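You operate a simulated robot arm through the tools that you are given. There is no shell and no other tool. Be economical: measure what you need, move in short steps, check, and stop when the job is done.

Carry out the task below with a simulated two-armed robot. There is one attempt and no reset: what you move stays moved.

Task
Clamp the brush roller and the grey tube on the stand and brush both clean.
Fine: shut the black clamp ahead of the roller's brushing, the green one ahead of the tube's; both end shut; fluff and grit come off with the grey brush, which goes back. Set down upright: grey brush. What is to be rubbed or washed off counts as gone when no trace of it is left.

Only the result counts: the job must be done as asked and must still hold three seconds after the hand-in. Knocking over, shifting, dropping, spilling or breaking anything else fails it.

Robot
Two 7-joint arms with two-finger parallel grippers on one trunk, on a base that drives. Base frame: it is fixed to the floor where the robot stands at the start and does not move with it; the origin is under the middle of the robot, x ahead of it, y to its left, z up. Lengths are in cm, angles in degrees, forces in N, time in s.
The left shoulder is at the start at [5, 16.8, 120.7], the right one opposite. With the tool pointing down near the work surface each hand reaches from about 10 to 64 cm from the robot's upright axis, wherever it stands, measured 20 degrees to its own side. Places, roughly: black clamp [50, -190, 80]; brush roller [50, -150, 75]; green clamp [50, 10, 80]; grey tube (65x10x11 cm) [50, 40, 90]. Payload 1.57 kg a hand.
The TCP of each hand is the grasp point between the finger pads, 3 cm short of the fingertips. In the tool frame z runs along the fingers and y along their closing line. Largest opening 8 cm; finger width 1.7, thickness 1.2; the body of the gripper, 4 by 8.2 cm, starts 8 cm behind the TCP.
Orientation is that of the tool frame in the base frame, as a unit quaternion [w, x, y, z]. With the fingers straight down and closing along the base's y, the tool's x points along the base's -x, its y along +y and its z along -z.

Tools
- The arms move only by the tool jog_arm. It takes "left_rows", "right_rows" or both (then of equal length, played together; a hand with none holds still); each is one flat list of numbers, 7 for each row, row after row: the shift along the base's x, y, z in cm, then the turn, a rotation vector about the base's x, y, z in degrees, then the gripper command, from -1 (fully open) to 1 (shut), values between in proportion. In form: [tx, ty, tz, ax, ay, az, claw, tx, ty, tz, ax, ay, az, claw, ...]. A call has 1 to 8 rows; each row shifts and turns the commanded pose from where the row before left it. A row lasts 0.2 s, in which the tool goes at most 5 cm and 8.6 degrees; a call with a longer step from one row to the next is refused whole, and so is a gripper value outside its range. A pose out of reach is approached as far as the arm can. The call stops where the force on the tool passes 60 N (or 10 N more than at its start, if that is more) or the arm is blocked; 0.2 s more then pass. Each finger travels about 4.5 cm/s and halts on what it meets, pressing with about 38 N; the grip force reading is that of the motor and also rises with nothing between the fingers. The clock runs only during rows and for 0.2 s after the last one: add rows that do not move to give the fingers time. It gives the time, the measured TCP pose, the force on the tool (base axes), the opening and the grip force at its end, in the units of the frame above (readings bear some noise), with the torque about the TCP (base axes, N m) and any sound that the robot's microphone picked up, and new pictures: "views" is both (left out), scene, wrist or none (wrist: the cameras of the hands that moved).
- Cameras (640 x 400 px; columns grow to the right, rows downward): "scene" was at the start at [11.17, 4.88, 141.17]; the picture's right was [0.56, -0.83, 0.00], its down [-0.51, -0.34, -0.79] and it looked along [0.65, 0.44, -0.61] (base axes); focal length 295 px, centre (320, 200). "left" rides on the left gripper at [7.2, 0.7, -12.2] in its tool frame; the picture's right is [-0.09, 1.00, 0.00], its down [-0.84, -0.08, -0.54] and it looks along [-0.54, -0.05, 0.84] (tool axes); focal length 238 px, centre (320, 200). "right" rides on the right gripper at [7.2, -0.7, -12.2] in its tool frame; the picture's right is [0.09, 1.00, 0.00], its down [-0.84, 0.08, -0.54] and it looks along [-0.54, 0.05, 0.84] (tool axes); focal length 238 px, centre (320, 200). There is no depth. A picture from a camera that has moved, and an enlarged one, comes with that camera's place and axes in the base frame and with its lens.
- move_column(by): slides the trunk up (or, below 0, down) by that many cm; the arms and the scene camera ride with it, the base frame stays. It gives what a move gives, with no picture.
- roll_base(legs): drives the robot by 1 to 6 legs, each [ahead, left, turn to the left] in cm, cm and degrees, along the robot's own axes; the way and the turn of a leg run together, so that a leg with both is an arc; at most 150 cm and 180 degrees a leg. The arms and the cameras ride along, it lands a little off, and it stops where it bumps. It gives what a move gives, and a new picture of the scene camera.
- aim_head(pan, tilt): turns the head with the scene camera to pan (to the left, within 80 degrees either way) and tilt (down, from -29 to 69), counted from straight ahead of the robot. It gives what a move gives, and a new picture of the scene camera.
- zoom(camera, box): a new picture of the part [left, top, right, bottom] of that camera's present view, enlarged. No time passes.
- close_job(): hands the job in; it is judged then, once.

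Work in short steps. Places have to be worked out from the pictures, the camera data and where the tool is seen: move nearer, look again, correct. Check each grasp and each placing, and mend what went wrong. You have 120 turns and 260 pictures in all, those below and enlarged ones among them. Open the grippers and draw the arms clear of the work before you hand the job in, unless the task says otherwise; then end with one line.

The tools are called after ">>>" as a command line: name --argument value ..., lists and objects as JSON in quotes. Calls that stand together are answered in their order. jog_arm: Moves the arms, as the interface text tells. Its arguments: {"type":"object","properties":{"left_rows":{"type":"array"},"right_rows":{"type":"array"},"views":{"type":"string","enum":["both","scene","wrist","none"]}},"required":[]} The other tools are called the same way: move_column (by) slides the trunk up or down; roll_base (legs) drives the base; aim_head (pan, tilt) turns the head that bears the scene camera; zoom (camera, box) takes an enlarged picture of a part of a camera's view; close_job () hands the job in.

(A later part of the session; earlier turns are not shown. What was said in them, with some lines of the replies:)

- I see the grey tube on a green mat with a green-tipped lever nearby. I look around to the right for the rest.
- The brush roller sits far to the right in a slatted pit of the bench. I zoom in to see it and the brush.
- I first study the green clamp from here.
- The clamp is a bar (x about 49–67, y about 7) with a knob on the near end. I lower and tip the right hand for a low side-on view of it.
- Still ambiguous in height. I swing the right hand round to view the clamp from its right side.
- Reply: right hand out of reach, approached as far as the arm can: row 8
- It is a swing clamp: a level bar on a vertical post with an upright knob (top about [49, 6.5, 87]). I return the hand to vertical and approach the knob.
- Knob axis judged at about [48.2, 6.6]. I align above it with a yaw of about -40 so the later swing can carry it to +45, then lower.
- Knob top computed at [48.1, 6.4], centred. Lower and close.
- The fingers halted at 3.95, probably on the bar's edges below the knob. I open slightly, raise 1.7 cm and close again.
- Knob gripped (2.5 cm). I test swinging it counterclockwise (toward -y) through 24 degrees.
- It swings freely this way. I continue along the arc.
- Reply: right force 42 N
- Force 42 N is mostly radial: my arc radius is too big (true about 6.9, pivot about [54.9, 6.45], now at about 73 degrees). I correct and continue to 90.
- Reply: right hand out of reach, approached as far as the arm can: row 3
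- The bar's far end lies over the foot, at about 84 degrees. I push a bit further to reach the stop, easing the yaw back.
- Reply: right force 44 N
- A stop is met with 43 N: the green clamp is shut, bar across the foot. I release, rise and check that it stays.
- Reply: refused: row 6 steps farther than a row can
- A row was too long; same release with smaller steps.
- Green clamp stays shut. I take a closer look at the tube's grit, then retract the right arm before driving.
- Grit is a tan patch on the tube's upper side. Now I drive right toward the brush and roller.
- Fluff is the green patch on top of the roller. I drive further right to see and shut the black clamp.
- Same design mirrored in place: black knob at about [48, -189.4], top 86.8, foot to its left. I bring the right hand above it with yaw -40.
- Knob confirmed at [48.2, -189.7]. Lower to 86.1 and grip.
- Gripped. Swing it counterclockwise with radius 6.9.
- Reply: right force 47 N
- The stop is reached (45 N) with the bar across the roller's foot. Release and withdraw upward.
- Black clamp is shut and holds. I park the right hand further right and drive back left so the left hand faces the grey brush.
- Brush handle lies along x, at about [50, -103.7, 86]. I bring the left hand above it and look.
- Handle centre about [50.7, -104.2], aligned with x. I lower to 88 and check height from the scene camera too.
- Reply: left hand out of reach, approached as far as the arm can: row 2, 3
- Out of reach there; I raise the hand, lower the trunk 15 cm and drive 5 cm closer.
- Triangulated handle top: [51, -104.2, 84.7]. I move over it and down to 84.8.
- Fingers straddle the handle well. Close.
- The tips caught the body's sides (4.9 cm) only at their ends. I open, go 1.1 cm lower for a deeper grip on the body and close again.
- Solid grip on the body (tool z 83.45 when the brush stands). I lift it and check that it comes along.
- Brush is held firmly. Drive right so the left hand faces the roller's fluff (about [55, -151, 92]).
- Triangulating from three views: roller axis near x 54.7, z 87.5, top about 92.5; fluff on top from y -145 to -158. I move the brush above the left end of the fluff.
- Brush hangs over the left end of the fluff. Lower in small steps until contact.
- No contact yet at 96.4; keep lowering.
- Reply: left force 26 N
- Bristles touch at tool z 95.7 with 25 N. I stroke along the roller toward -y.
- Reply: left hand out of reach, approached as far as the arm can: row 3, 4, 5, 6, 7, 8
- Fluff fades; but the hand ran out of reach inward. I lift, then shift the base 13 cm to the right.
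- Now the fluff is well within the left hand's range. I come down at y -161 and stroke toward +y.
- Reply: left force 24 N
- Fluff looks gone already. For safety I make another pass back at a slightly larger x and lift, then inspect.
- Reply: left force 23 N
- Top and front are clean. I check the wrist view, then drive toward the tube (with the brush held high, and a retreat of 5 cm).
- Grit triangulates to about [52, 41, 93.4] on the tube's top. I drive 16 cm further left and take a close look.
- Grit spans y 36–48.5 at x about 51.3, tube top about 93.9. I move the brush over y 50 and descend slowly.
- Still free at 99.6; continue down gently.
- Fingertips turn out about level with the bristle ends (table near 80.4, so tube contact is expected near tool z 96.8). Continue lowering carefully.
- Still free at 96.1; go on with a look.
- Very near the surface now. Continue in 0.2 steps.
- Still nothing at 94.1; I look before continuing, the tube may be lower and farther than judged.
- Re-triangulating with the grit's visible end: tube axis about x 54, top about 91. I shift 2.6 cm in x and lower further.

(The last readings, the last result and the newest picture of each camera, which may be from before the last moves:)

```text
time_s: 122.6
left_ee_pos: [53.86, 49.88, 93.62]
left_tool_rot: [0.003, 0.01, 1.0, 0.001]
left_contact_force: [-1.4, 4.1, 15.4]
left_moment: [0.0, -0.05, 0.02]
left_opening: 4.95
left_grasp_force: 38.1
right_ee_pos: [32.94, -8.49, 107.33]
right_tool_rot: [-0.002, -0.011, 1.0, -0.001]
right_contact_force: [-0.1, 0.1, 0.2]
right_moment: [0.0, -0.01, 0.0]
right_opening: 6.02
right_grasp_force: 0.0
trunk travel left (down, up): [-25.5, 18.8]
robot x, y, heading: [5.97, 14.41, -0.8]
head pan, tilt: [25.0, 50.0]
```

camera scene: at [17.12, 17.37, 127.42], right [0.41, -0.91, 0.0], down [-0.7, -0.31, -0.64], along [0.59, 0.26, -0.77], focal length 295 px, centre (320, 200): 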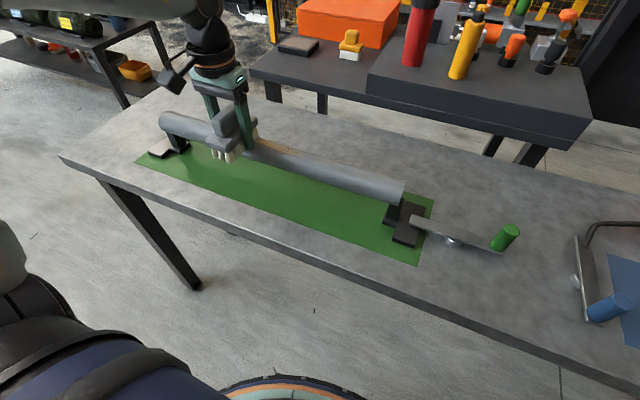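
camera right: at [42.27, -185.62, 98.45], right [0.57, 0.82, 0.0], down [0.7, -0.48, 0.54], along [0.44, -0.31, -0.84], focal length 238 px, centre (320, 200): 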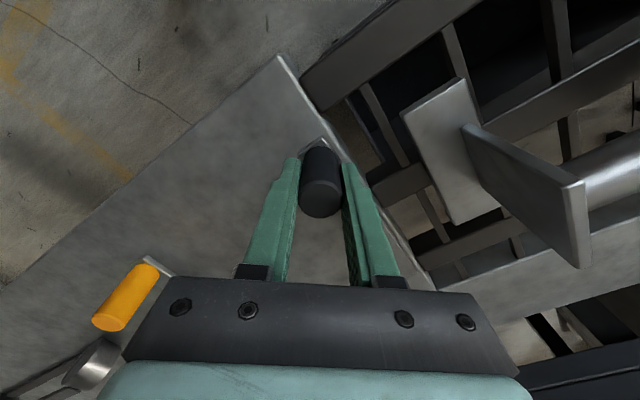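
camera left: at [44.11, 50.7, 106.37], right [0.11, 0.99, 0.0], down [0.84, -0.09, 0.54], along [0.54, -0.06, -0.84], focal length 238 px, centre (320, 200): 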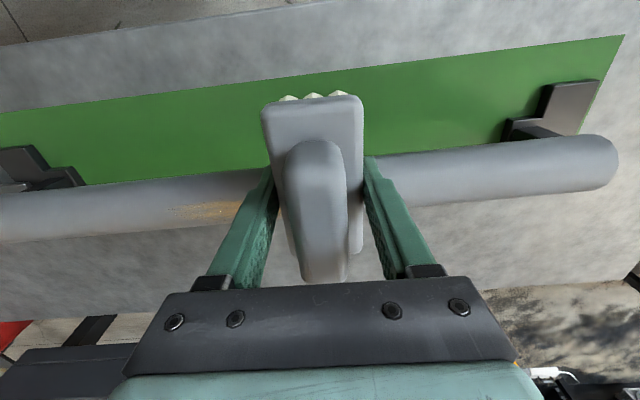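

Contact at 93.6 with 15 N. Stroke toward -y across the grit and back.

>>> jog_arm --left_rows '[0, -2, 0, 0, 0, 0, 1, 0, -2, 0, 0, 0, 0, 1, 0, -2, 0, 0, 0, 0, 1, 0, -2, 0, 0, 0, 0, 1, 0, -2, 0, 0, 0, 0, 1, 0, -2, 0, 0, 0, 0, 1, 0, -2, 0, 0, 0, 0, 1, 0, -2, 0, 0, 0, 0, 1]' --views "scene"

>>> zoom --camera "scene" --box '[140, 70, 380, 220]'

```text
time_s: 124.4
left_ee_pos: [54.11, 33.95, 93.58]
left_tool_rot: [0.003, 0.011, 1.0, 0.0]
left_contact_force: [-0.8, 6.2, 25.3]
left_moment: [0.17, -0.16, -0.08]
left_opening: 4.96
left_grasp_force: 38.4
right_ee_pos: [32.81, -8.69, 107.32]
right_tool_rot: [-0.001, -0.011, 1.0, -0.002]
right_contact_force: [-0.5, 0.4, 1.1]
right_moment: [0.0, 0.02, -0.01]
right_opening: 5.99
right_grasp_force: 0.0
trunk travel left (down, up): [-25.5, 18.8]
robot x, y, heading: [6.11, 13.98, -1.1]
head pan, tilt: [25.0, 50.0]
camera scene: at [16.9, 17.35, 127.46], right [0.41, -0.91, 0.0], down [-0.7, -0.31, -0.64], along [0.59, 0.26, -0.76], focal length 295 px, centre (320, 200)
```

scene: 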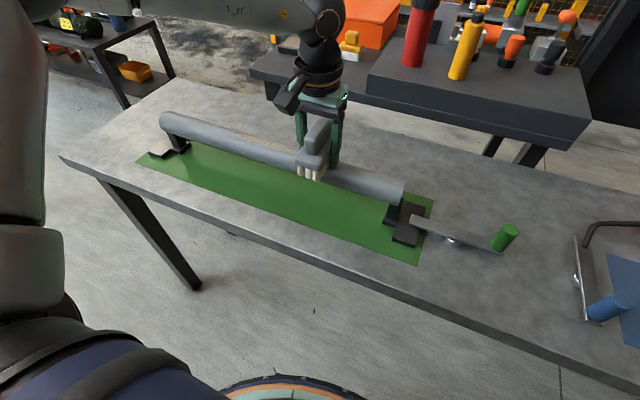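

```text
2.67 times, centred on (260, 145) of scene
camera zoom: at [16.9, 17.35, 127.46], right [0.41, -0.91, 0.0], down [-0.7, -0.31, -0.64], along [0.59, 0.26, -0.76], focal length 786 px, centre (480, 347)
```

zoom: 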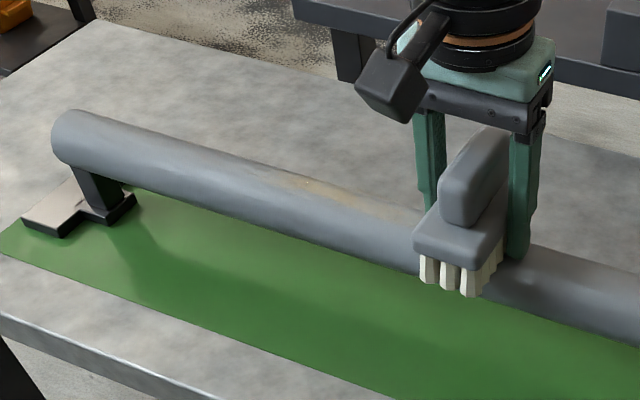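

Grit is much fainter. Two more passes: back, then forth.

>>> jog_arm --left_rows '[0, 2, 0, 0, 0, 0, 1, 0, 2, 0, 0, 0, 0, 1, 0, 2, 0, 0, 0, 0, 1, 0, 2, 0, 0, 0, 0, 1, 0, 2, 0, 0, 0, 0, 1, 0, 2, 0, 0, 0, 0, 1, 0, 2, 0, 0, 0, 0, 1, 0, 2, 0, 0, 0, 0, 1]' --views "none"

>>> jog_arm --left_rows '[0.8, -2, 0, 0, 0, 0, 1, 0, -2, 0, 0, 0, 0, 1, 0, -2, 0, 0, 0, 0, 1, 0, -2, 0, 0, 0, 0, 1, 0, -2, 0, 0, 0, 0, 1, 0, -2, 0, 0, 0, 0, 1, 0, -2, 0, 0, 0, 0, 1, 0, -2, 0, 0, 0, 0, 1]' --views "none"

>>> jog_arm --left_rows '[-1.6, 2, 0, 0, 0, 0, 1, 0, 2, 0, 0, 0, 0, 1, 0, 2, 0, 0, 0, 0, 1, 0, 2, 0, 0, 0, 0, 1, 0, 2, 0, 0, 0, 0, 1, 0, 2, 0, 0, 0, 0, 1, 0, 2, 0, 0, 0, 0, 1, 0, 2, 0, 0, 0, 0, 1]' --views "scene"

>>> zoom --camera "scene" --box '[140, 70, 380, 220]'

```text
time_s: 126.2
left_ee_pos: [53.87, 49.79, 93.45]
left_tool_rot: [0.002, 0.01, 1.0, 0.0]
left_contact_force: [-0.5, -6.7, 21.6]
left_moment: [-0.23, -0.22, -0.08]
left_opening: 4.94
left_grasp_force: 38.3
right_ee_pos: [32.8, -8.73, 107.38]
right_tool_rot: [-0.002, -0.011, 1.0, -0.002]
right_contact_force: [-0.4, 0.2, 0.2]
right_moment: [-0.01, -0.01, -0.02]
right_opening: 5.98
right_grasp_force: 0.1
trunk travel left (down, up): [-25.5, 18.8]
robot x, y, heading: [6.14, 14.17, -1.0]
head pan, tilt: [25.0, 50.0]
```

```text
time_s: 128.0
left_ee_pos: [54.71, 34.08, 93.45]
left_tool_rot: [0.001, 0.009, 1.0, 0.0]
left_contact_force: [-1.2, 6.1, 20.3]
left_moment: [0.15, -0.02, -0.03]
left_opening: 4.94
left_grasp_force: 38.1
right_ee_pos: [32.9, -8.58, 107.49]
right_tool_rot: [-0.002, -0.011, 1.0, -0.002]
right_contact_force: [0.2, 0.3, -0.3]
right_moment: [0.01, 0.01, -0.04]
right_opening: 5.99
right_grasp_force: 0.1
trunk travel left (down, up): [-25.5, 18.8]
robot x, y, heading: [5.89, 14.38, -1.4]
head pan, tilt: [25.0, 50.0]
```

```text
time_s: 129.8
left_ee_pos: [53.07, 49.7, 93.42]
left_tool_rot: [0.003, 0.01, 1.0, 0.0]
left_contact_force: [-0.2, -6.8, 22.6]
left_moment: [-0.21, -0.4, -0.12]
left_opening: 4.95
left_grasp_force: 37.8
right_ee_pos: [32.77, -8.71, 107.28]
right_tool_rot: [-0.001, -0.011, 1.0, -0.001]
right_contact_force: [1.4, -0.7, -0.3]
right_moment: [0.0, -0.03, -0.02]
right_opening: 6.0
right_grasp_force: 0.0
trunk travel left (down, up): [-25.5, 18.8]
robot x, y, heading: [6.07, 14.26, -1.4]
head pan, tilt: [25.0, 50.0]
camera scene: at [16.93, 17.18, 127.46], right [0.4, -0.91, 0.0], down [-0.7, -0.31, -0.64], along [0.59, 0.26, -0.76], focal length 295 px, centre (320, 200)
```

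scene: 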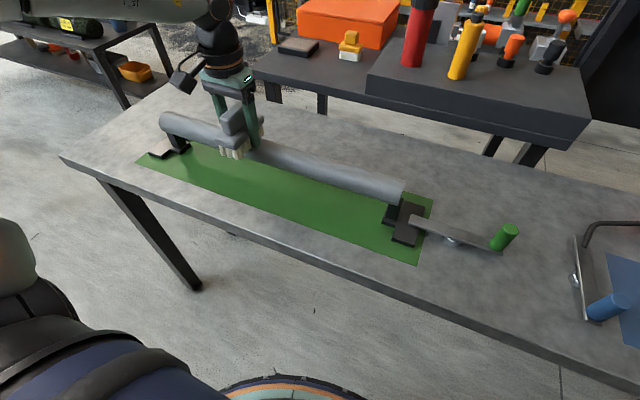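

```text
2.67 times, centred on (260, 145) of scene
camera zoom: at [16.93, 17.18, 127.46], right [0.4, -0.91, 0.0], down [-0.7, -0.31, -0.64], along [0.59, 0.26, -0.76], focal length 786 px, centre (480, 347)
```

zoom: 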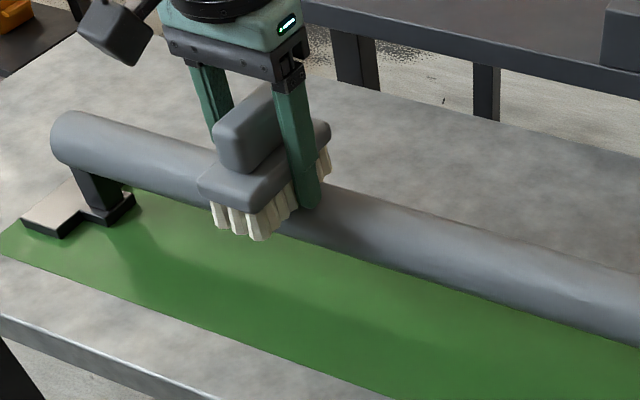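

Looks clean. I lift, move left and forward to view the tube from straight above with the wrist camera.

>>> jog_arm --left_rows '[0, 0, 4, 0, 0, 0, 1, 0.5, 2, 4, 0, 0, 0, 1, 1, 3, 3, 0, 0, 0, 1, 1, 3, 3, 0, 0, 0, 1, 1, 3, 1, 0, 0, 0, 1]' --views "both"

>>> zoom --camera "left" --box '[80, 80, 290, 220]'

>>> zoom --camera "scene" --box '[140, 80, 380, 230]'

```text
time_s: 131.0
left_ee_pos: [55.32, 57.28, 106.28]
left_tool_rot: [-0.001, 0.008, 1.0, 0.0]
left_contact_force: [-0.6, 0.5, -1.3]
left_moment: [-0.01, -0.01, -0.03]
left_opening: 4.95
left_grasp_force: 38.3
left hand out of reach, approached as far as the arm can: row 4, 5
right_ee_pos: [33.15, -8.56, 107.31]
right_tool_rot: [-0.003, -0.012, 1.0, -0.002]
right_contact_force: [-0.5, 0.6, 0.0]
right_moment: [0.0, 0.04, -0.01]
right_opening: 6.01
right_grasp_force: 0.0
trunk travel left (down, up): [-25.5, 18.8]
robot x, y, heading: [6.23, 14.23, -1.3]
head pan, tilt: [25.0, 50.0]
camera scene: at [17.15, 17.43, 127.42], right [0.41, -0.91, 0.0], down [-0.7, -0.31, -0.64], along [0.59, 0.26, -0.77], focal length 295 px, centre (320, 200)
camera left: at [48.18, 58.08, 118.54], right [0.11, 0.99, 0.0], down [0.84, -0.09, 0.54], along [0.54, -0.06, -0.84], focal length 238 px, centre (320, 200)
```

scene: 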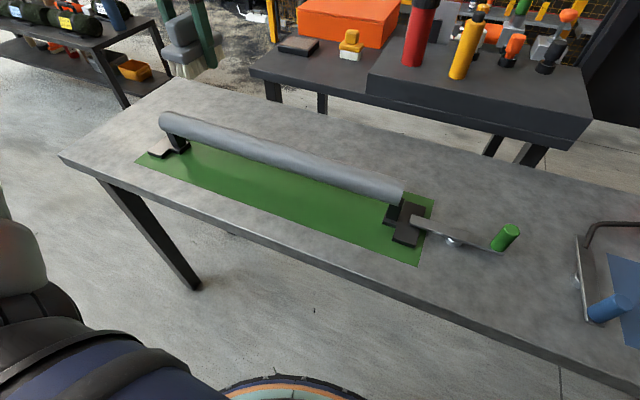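
left: 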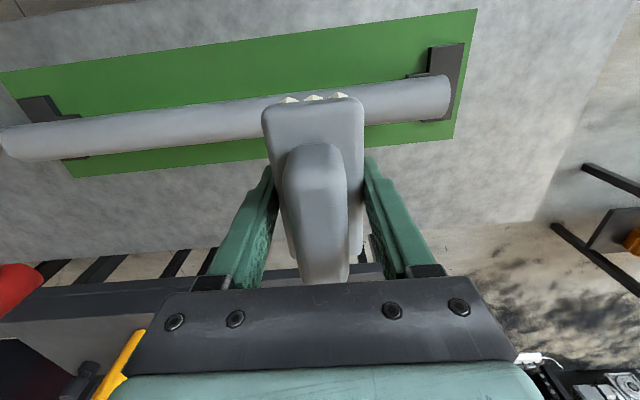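

```text
2.86 times, centred on (185, 150) of left
camera zoom: at [48.18, 58.08, 118.54], right [0.11, 0.99, 0.0], down [0.84, -0.09, 0.54], along [0.54, -0.06, -0.84], focal length 681 px, centre (706, 343)
```

zoom: 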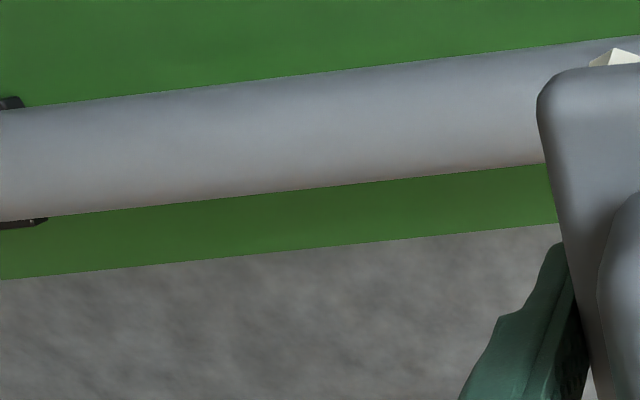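

```text
2.67 times, centred on (260, 155) of scene
camera zoom: at [17.15, 17.43, 127.42], right [0.41, -0.91, 0.0], down [-0.7, -0.31, -0.64], along [0.59, 0.26, -0.77], focal length 786 px, centre (480, 320)
```

zoom: 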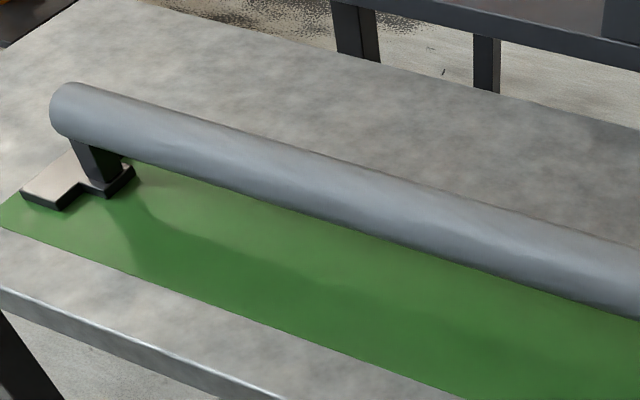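

The tube looks clean; one tighter zoom on its far edge to be sure.

>>> zoom --camera "left" --box '[120, 95, 270, 160]'

>>> jog_arm --left_rows '[-3, -2, 1, 0, 0, 0, 1, -3, -2, 1, 0, 0, 0, 1, -3, -2, 1, 0, 0, 0, 1, -3, -2, 1, 0, 0, 0, 1]' --views "wrist"

```text
4.27 times, centred on (195, 128) of left
camera zoom: at [48.18, 58.08, 118.54], right [0.11, 0.99, 0.0], down [0.84, -0.09, 0.54], along [0.54, -0.06, -0.84], focal length 1017 px, centre (853, 509)
```

zoom: 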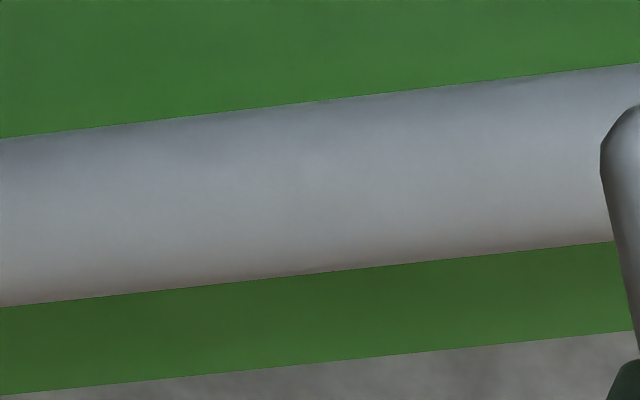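

```text
time_s: 132.0
left_ee_pos: [43.29, 49.06, 110.5]
left_tool_rot: [0.0, 0.01, 1.0, 0.0]
left_contact_force: [-0.2, 0.1, -1.5]
left_moment: [0.02, -0.03, 0.0]
left_opening: 4.97
left_grasp_force: 38.0
right_ee_pos: [32.85, -8.63, 107.37]
right_tool_rot: [-0.002, -0.011, 1.0, -0.001]
right_contact_force: [0.4, 0.8, 0.1]
right_moment: [-0.01, -0.01, 0.0]
right_opening: 6.01
right_grasp_force: 0.0
trunk travel left (down, up): [-25.5, 18.8]
robot x, y, heading: [5.96, 14.11, -1.3]
head pan, tilt: [25.0, 50.0]
camera left: at [36.02, 49.95, 122.66], right [0.11, 0.99, 0.0], down [0.84, -0.09, 0.54], along [0.54, -0.06, -0.84], focal length 238 px, centre (320, 200)
```

left: 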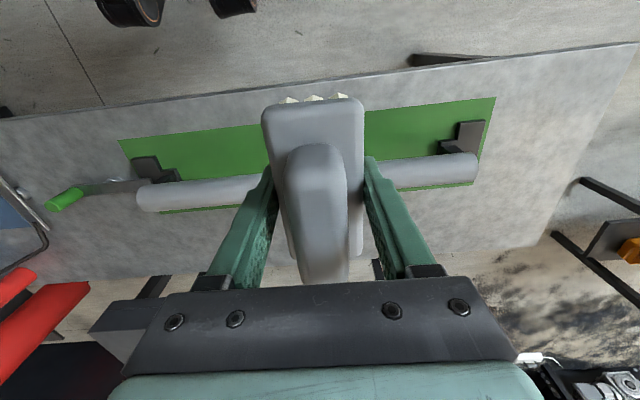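

All clean. I drive back to the brush's spot (original tool pose [51, -104.2, 83.45]).

>>> roll_base --legs '[[-3, 0, 1], [0, -70, 0], [0, -70, 0], [3, 0, 0]]'

>>> aim_head --pan 15 --tilt 52

```text
time_s: 145.7
left_ee_pos: [42.31, -91.6, 110.45]
left_tool_rot: [-0.001, 0.006, 1.0, 0.0]
left_contact_force: [0.1, 0.8, -1.8]
left_moment: [0.0, -0.01, -0.02]
left_opening: 4.95
left_grasp_force: 37.8
right_ee_pos: [32.39, -149.41, 107.3]
right_tool_rot: [-0.003, -0.015, 1.0, -0.002]
right_contact_force: [0.4, 0.3, -0.2]
right_moment: [-0.03, 0.02, 0.02]
right_opening: 5.98
right_grasp_force: 0.1
trunk travel left (down, up): [-25.5, 18.8]
robot x, y, heading: [5.06, -126.41, -0.7]
head pan, tilt: [25.0, 50.0]
camera scene: at [16.25, -123.58, 127.41], right [0.41, -0.91, 0.0], down [-0.7, -0.32, -0.64], along [0.58, 0.26, -0.77], focal length 295 px, centre (320, 200)
```

scene: 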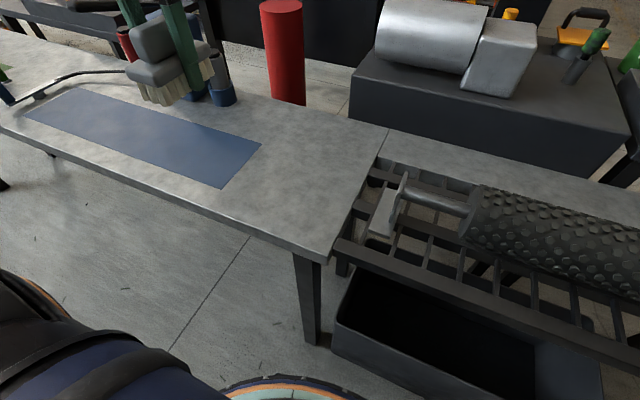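

```text
time_s: 146.4
left_ee_pos: [42.19, -91.55, 110.53]
left_tool_rot: [0.0, 0.006, 1.0, -0.001]
left_contact_force: [-0.6, -0.7, -2.0]
left_moment: [-0.02, -0.01, 0.0]
left_opening: 4.94
left_grasp_force: 37.5
right_ee_pos: [32.27, -149.5, 107.27]
right_tool_rot: [-0.002, -0.015, 1.0, -0.002]
right_contact_force: [-1.0, -0.7, -0.4]
right_moment: [0.02, -0.02, 0.03]
right_opening: 6.02
right_grasp_force: 0.0
trunk travel left (down, up): [-25.5, 18.8]
robot x, y, heading: [5.08, -126.64, -0.8]
head pan, tilt: [15.0, 52.0]
camera scene: at [16.43, -124.89, 127.16], right [0.25, -0.97, 0.0], down [-0.76, -0.2, -0.62], along [0.6, 0.15, -0.79], focal length 295 px, centre (320, 200)
```

scene: 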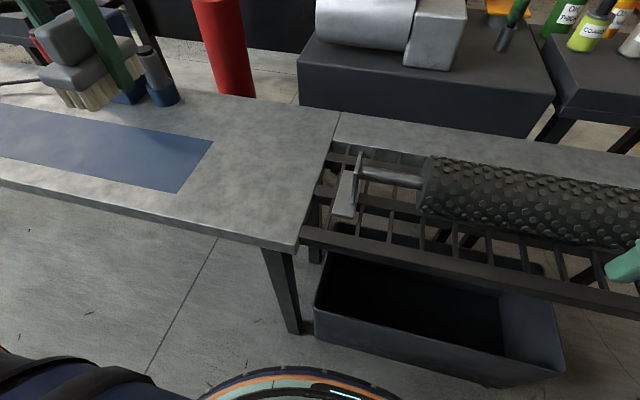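

Move over the original spot and lower to just above the table.

>>> jog_arm --left_rows '[2.2, -3.16, -2, 0, 0, 0, 1, 2.2, -3.16, -2, 0, 0, 0, 1, 2.2, -3.16, -2, 0, 0, 0, 1, 2.2, -3.17, -2, 0, 0, 0, 1, 0, 0, -4.5, 0, 0, 0, 1, 0, 0, -4.5, 0, 0, 0, 1, 0, 0, -4.5, 0, 0, 0, 1, 0, 0, -3.5, 0, 0, 0, 1]' --views "scene"

```text
time_s: 148.2
left_ee_pos: [50.95, -104.28, 85.46]
left_tool_rot: [0.0, 0.006, 1.0, -0.001]
left_contact_force: [0.4, 0.0, -1.3]
left_moment: [0.0, 0.02, 0.02]
left_opening: 4.95
left_grasp_force: 37.8
right_ee_pos: [32.22, -149.37, 107.37]
right_tool_rot: [-0.002, -0.016, 1.0, -0.002]
right_contact_force: [0.4, -0.4, -0.5]
right_moment: [0.01, 0.01, -0.02]
right_opening: 5.99
right_grasp_force: 0.2
trunk travel left (down, up): [-25.5, 18.8]
robot x, y, heading: [4.78, -126.62, -0.6]
head pan, tilt: [15.0, 52.0]
camera scene: at [16.45, -124.88, 127.16], right [0.25, -0.97, 0.0], down [-0.76, -0.19, -0.62], along [0.6, 0.15, -0.79], focal length 295 px, centre (320, 200)
```

scene: 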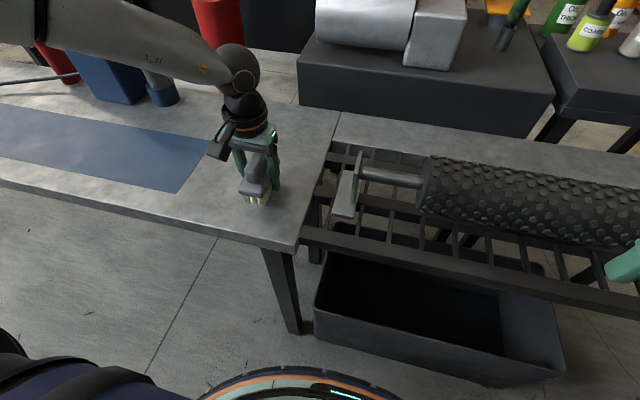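

Two centimetres to go; lower gently until the bristles touch.

>>> jog_arm --left_rows '[0, 0, -0.8, 0, 0, 0, 1, 0, 0, -0.5, 0, 0, 0, 1, 0, 0, -0.3, 0, 0, 0, 1, 0, 0, -0.2, 0, 0, 0, 1, 0, 0, -0.2, 0, 0, 0, 1]' --views "none"

```text
time_s: 149.4
left_ee_pos: [50.82, -104.15, 83.47]
left_tool_rot: [0.0, 0.006, 1.0, -0.001]
left_contact_force: [0.4, -0.4, -1.4]
left_moment: [-0.03, -0.05, 0.0]
left_opening: 4.95
left_grasp_force: 37.8
right_ee_pos: [32.23, -149.45, 107.27]
right_tool_rot: [-0.004, -0.015, 1.0, -0.002]
right_contact_force: [-0.2, -0.9, -0.2]
right_moment: [0.01, 0.0, 0.01]
right_opening: 6.0
right_grasp_force: 0.0
trunk travel left (down, up): [-25.5, 18.8]
robot x, y, heading: [5.44, -127.0, -0.7]
head pan, tilt: [15.0, 52.0]
```

At the pick-up height but no contact yet; lower a little more until force shows.

>>> jog_arm --left_rows '[0, 0, -0.15, 0, 0, 0, 1, 0, 0, -0.15, 0, 0, 0, 1]' --views "scene"

>>> zoom --camera "scene" --box '[180, 110, 340, 230]'

```text
time_s: 150.1
left_ee_pos: [50.8, -104.25, 83.21]
left_tool_rot: [0.0, 0.007, 1.0, 0.0]
left_contact_force: [0.2, 0.0, -1.5]
left_moment: [0.02, 0.01, -0.02]
left_opening: 4.94
left_grasp_force: 37.3
right_ee_pos: [32.25, -149.49, 107.33]
right_tool_rot: [-0.003, -0.015, 1.0, -0.001]
right_contact_force: [-1.1, -0.4, -0.4]
right_moment: [-0.01, 0.03, 0.0]
right_opening: 6.0
right_grasp_force: 0.1
trunk travel left (down, up): [-25.5, 18.8]
robot x, y, heading: [5.08, -126.42, -0.7]
head pan, tilt: [15.0, 52.0]
camera scene: at [16.43, -124.9, 127.16], right [0.25, -0.97, 0.0], down [-0.76, -0.19, -0.62], along [0.6, 0.15, -0.79], focal length 295 px, centre (320, 200)
```

scene: 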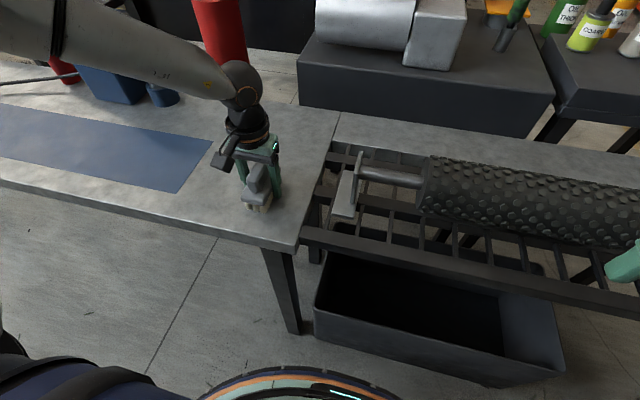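

```text
3.33 times, centred on (260, 170) of scene
camera zoom: at [16.43, -124.9, 127.16], right [0.25, -0.97, 0.0], down [-0.76, -0.19, -0.62], along [0.6, 0.15, -0.79], focal length 982 px, centre (520, 300)
```

zoom: 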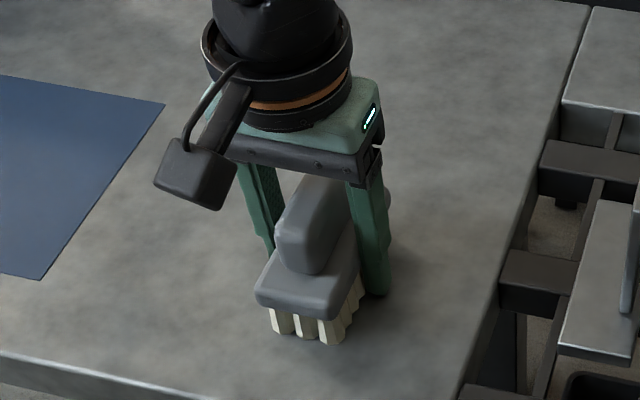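

The brush seems pushed up by about 0.5 cm in the grip. Continue gently until contact.

>>> jog_arm --left_rows '[0, 0, -0.15, 0, 0, 0, 1, 0, 0, -0.15, 0, 0, 0, 1]' --views "none"

>>> jog_arm --left_rows '[0, 0, -0.15, 0, 0, 0, 1, 0, 0, 0, 0, 0, 0, 1]' --views "none"

>>> jog_arm --left_rows '[0, 0, -0.15, 0, 0, 0, 1, 0, 0, 0, 0, 0, 0, 1]' --views "none"

```text
time_s: 150.7
left_ee_pos: [50.81, -104.26, 83.15]
left_tool_rot: [0.001, 0.006, 1.0, 0.001]
left_contact_force: [-2.4, 2.1, 15.6]
left_moment: [-0.03, 0.97, -0.1]
left_opening: 4.93
left_grasp_force: 38.1
right_ee_pos: [32.09, -149.59, 107.33]
right_tool_rot: [-0.001, -0.015, 1.0, -0.002]
right_contact_force: [0.2, -0.3, -0.6]
right_moment: [0.02, 0.01, -0.03]
right_opening: 6.0
right_grasp_force: 0.1
trunk travel left (down, up): [-25.5, 18.8]
robot x, y, heading: [4.92, -126.94, -0.8]
head pan, tilt: [15.0, 52.0]
```

```text
time_s: 151.2
left_ee_pos: [50.95, -104.24, 82.94]
left_tool_rot: [0.003, 0.005, 1.0, 0.001]
left_contact_force: [-2.9, 6.9, 29.2]
left_moment: [-0.04, 0.02, 0.04]
left_opening: 5.0
left_grasp_force: 38.2
right_ee_pos: [32.12, -149.57, 107.47]
right_tool_rot: [-0.001, -0.015, 1.0, -0.002]
right_contact_force: [0.3, -0.2, -0.1]
right_moment: [-0.04, 0.03, 0.0]
right_opening: 6.03
right_grasp_force: 0.0
trunk travel left (down, up): [-25.5, 18.8]
robot x, y, heading: [4.74, -126.51, -0.6]
head pan, tilt: [15.0, 52.0]
```

```text
time_s: 151.8
left_ee_pos: [50.83, -104.22, 82.98]
left_tool_rot: [0.003, 0.005, 1.0, 0.0]
left_contact_force: [-1.1, 7.9, 38.8]
left_moment: [-0.13, 1.05, 0.02]
left_opening: 4.97
left_grasp_force: 37.7
right_ee_pos: [32.17, -149.42, 107.48]
right_tool_rot: [-0.001, -0.015, 1.0, 0.0]
right_contact_force: [-0.4, -0.1, 0.0]
right_moment: [0.01, 0.0, -0.02]
right_opening: 5.99
right_grasp_force: 0.0
trunk travel left (down, up): [-25.5, 18.8]
robot x, y, heading: [4.78, -126.62, -1.0]
head pan, tilt: [15.0, 52.0]
```

The brush is standing on the table. I relieve the pressure, open and withdraw upward.

>>> jog_arm --left_rows '[0, 0, 0.5, 0, 0, 0, 1, 0, 0, 0, 0, 0, 0, 0, 0, 0, 0, 0, 0, 0, -0.8, 0, 0, 0, 0, 0, 0, -0.8, 0, 0, 2, 0, 0, 0, -0.8, 0, 0, 4, 0, 0, 0, -0.8, 0, 0, 4, 0, 0, 0, -0.8, -2, 0, 4, 0, 0, 0, -0.8]' --views "none"

>>> jog_arm --left_rows '[-3, 2, 3, 0, 0, 0, -0.8, -3, 2, 3, 0, 0, 0, -0.8, -3, 2, 3, 0, 0, 0, -0.8, -3, 2, 2, 0, 0, 0, -0.8]' --views "both"

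>>> zoom --camera "scene" --box '[180, 110, 340, 230]'

```text
time_s: 153.7
left_ee_pos: [48.97, -104.35, 97.12]
left_tool_rot: [0.0, 0.006, 1.0, -0.001]
left_contact_force: [0.0, -0.5, 0.8]
left_moment: [0.01, -0.01, 0.0]
left_opening: 7.2
left_grasp_force: 0.1
right_ee_pos: [32.33, -149.6, 107.24]
right_tool_rot: [-0.002, -0.015, 1.0, -0.002]
right_contact_force: [-0.3, 0.5, 0.0]
right_moment: [0.05, -0.04, 0.0]
right_opening: 6.0
right_grasp_force: 0.2
trunk travel left (down, up): [-25.5, 18.8]
robot x, y, heading: [5.52, -126.73, -0.7]
head pan, tilt: [15.0, 52.0]
```

```text
time_s: 154.7
left_ee_pos: [36.89, -96.24, 108.06]
left_tool_rot: [0.0, 0.007, 1.0, 0.0]
left_contact_force: [0.0, -0.1, -0.2]
left_moment: [0.02, 0.03, -0.02]
left_opening: 7.17
left_grasp_force: 0.0
right_ee_pos: [32.17, -149.45, 107.37]
right_tool_rot: [-0.002, -0.015, 1.0, -0.002]
right_contact_force: [0.8, -0.1, 0.0]
right_moment: [0.04, 0.02, -0.01]
right_opening: 5.99
right_grasp_force: 0.1
trunk travel left (down, up): [-25.5, 18.8]
robot x, y, heading: [5.17, -126.37, -0.5]
head pan, tilt: [15.0, 52.0]
camera scene: at [16.38, -124.87, 127.16], right [0.25, -0.97, 0.0], down [-0.76, -0.19, -0.62], along [0.6, 0.15, -0.79], focal length 295 px, centre (320, 200)
camera left: at [29.71, -95.63, 120.18], right [0.1, 0.99, 0.0], down [0.84, -0.09, 0.54], along [0.54, -0.06, -0.84], focal length 238 px, centre (320, 200)
```

scene: 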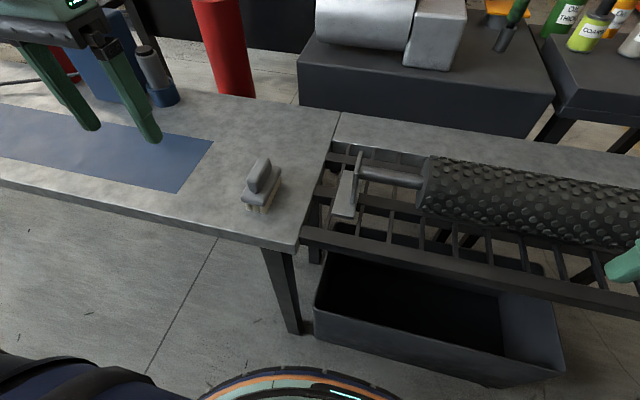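
left: 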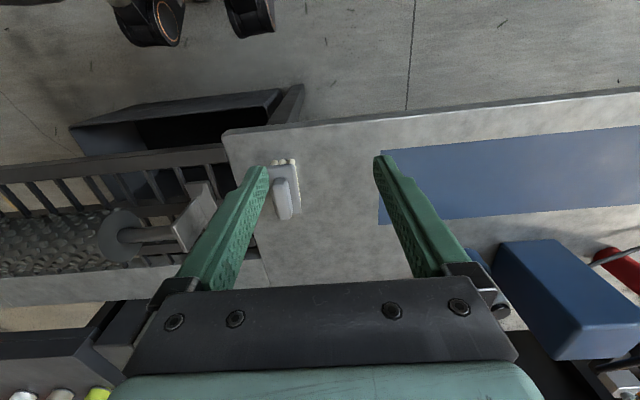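

```text
3.33 times, centred on (260, 170) of scene
camera zoom: at [16.38, -124.87, 127.16], right [0.25, -0.97, 0.0], down [-0.76, -0.19, -0.62], along [0.6, 0.15, -0.79], focal length 982 px, centre (520, 300)
```

zoom: 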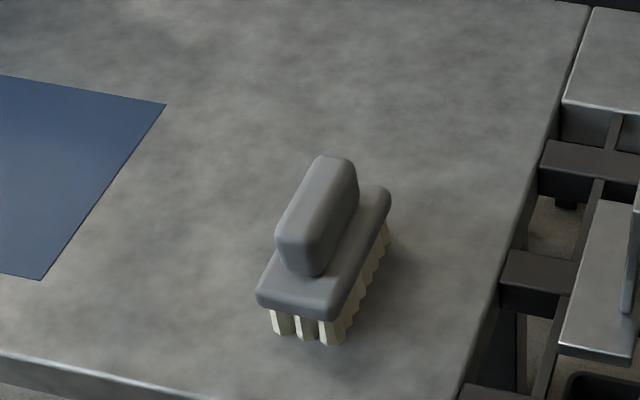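

The brush stands upright in its place. Last check of the black clamp and roller before handing in.

>>> aim_head --pan -35 --tilt 40

>>> zoom --camera "right" --box '[0, 0, 640, 400]'

```text
time_s: 155.8
left_ee_pos: [36.94, -96.38, 108.01]
left_tool_rot: [0.0, 0.006, 1.0, 0.0]
left_contact_force: [-0.6, 0.1, 1.1]
left_moment: [0.0, -0.01, -0.01]
left_opening: 7.2
left_grasp_force: 0.0
right_ee_pos: [32.28, -149.57, 107.3]
right_tool_rot: [-0.002, -0.015, 1.0, -0.002]
right_contact_force: [0.0, -0.8, 0.0]
right_moment: [-0.02, 0.02, 0.0]
right_opening: 6.03
right_grasp_force: 0.0
trunk travel left (down, up): [-25.5, 18.8]
robot x, y, heading: [5.02, -126.82, -0.6]
head pan, tilt: [-35.0, 40.0]
camera scene: at [16.04, -131.71, 128.84], right [-0.58, -0.81, 0.0], down [-0.52, 0.37, -0.77], along [0.62, -0.45, -0.64], focal length 295 px, centre (320, 200)
```

scene: 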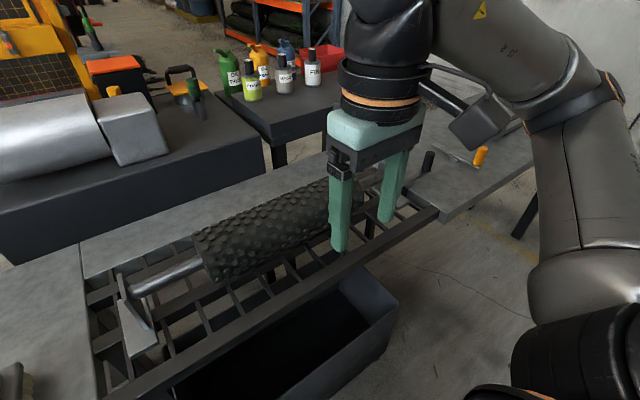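

```text
1.00 times, centred on (320, 200) of right (not enlarged: the box is as wide or as high as the picture)
camera zoom: at [25.17, -150.2, 119.6], right [-0.12, 0.99, 0.0], down [0.84, 0.1, 0.54], along [0.53, 0.06, -0.84], focal length 238 px, centre (320, 200)
```

zoom: 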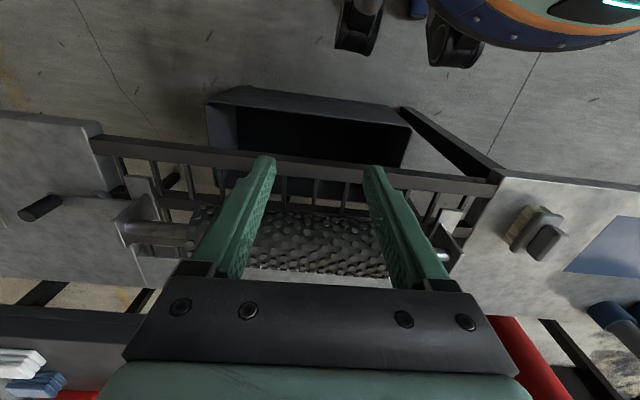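

The black clamp is shut, the roller clean, the brush in place, and both hands are open and clear. I hand in.

>>> close_job

```text
The job is handed in.
```

The black clamp was shut before the roller was brushed and the green clamp before the tube, and both ended shut. The last camera views showed no fluff or grit left on either part. The grey brush is back in its place, standing upright.
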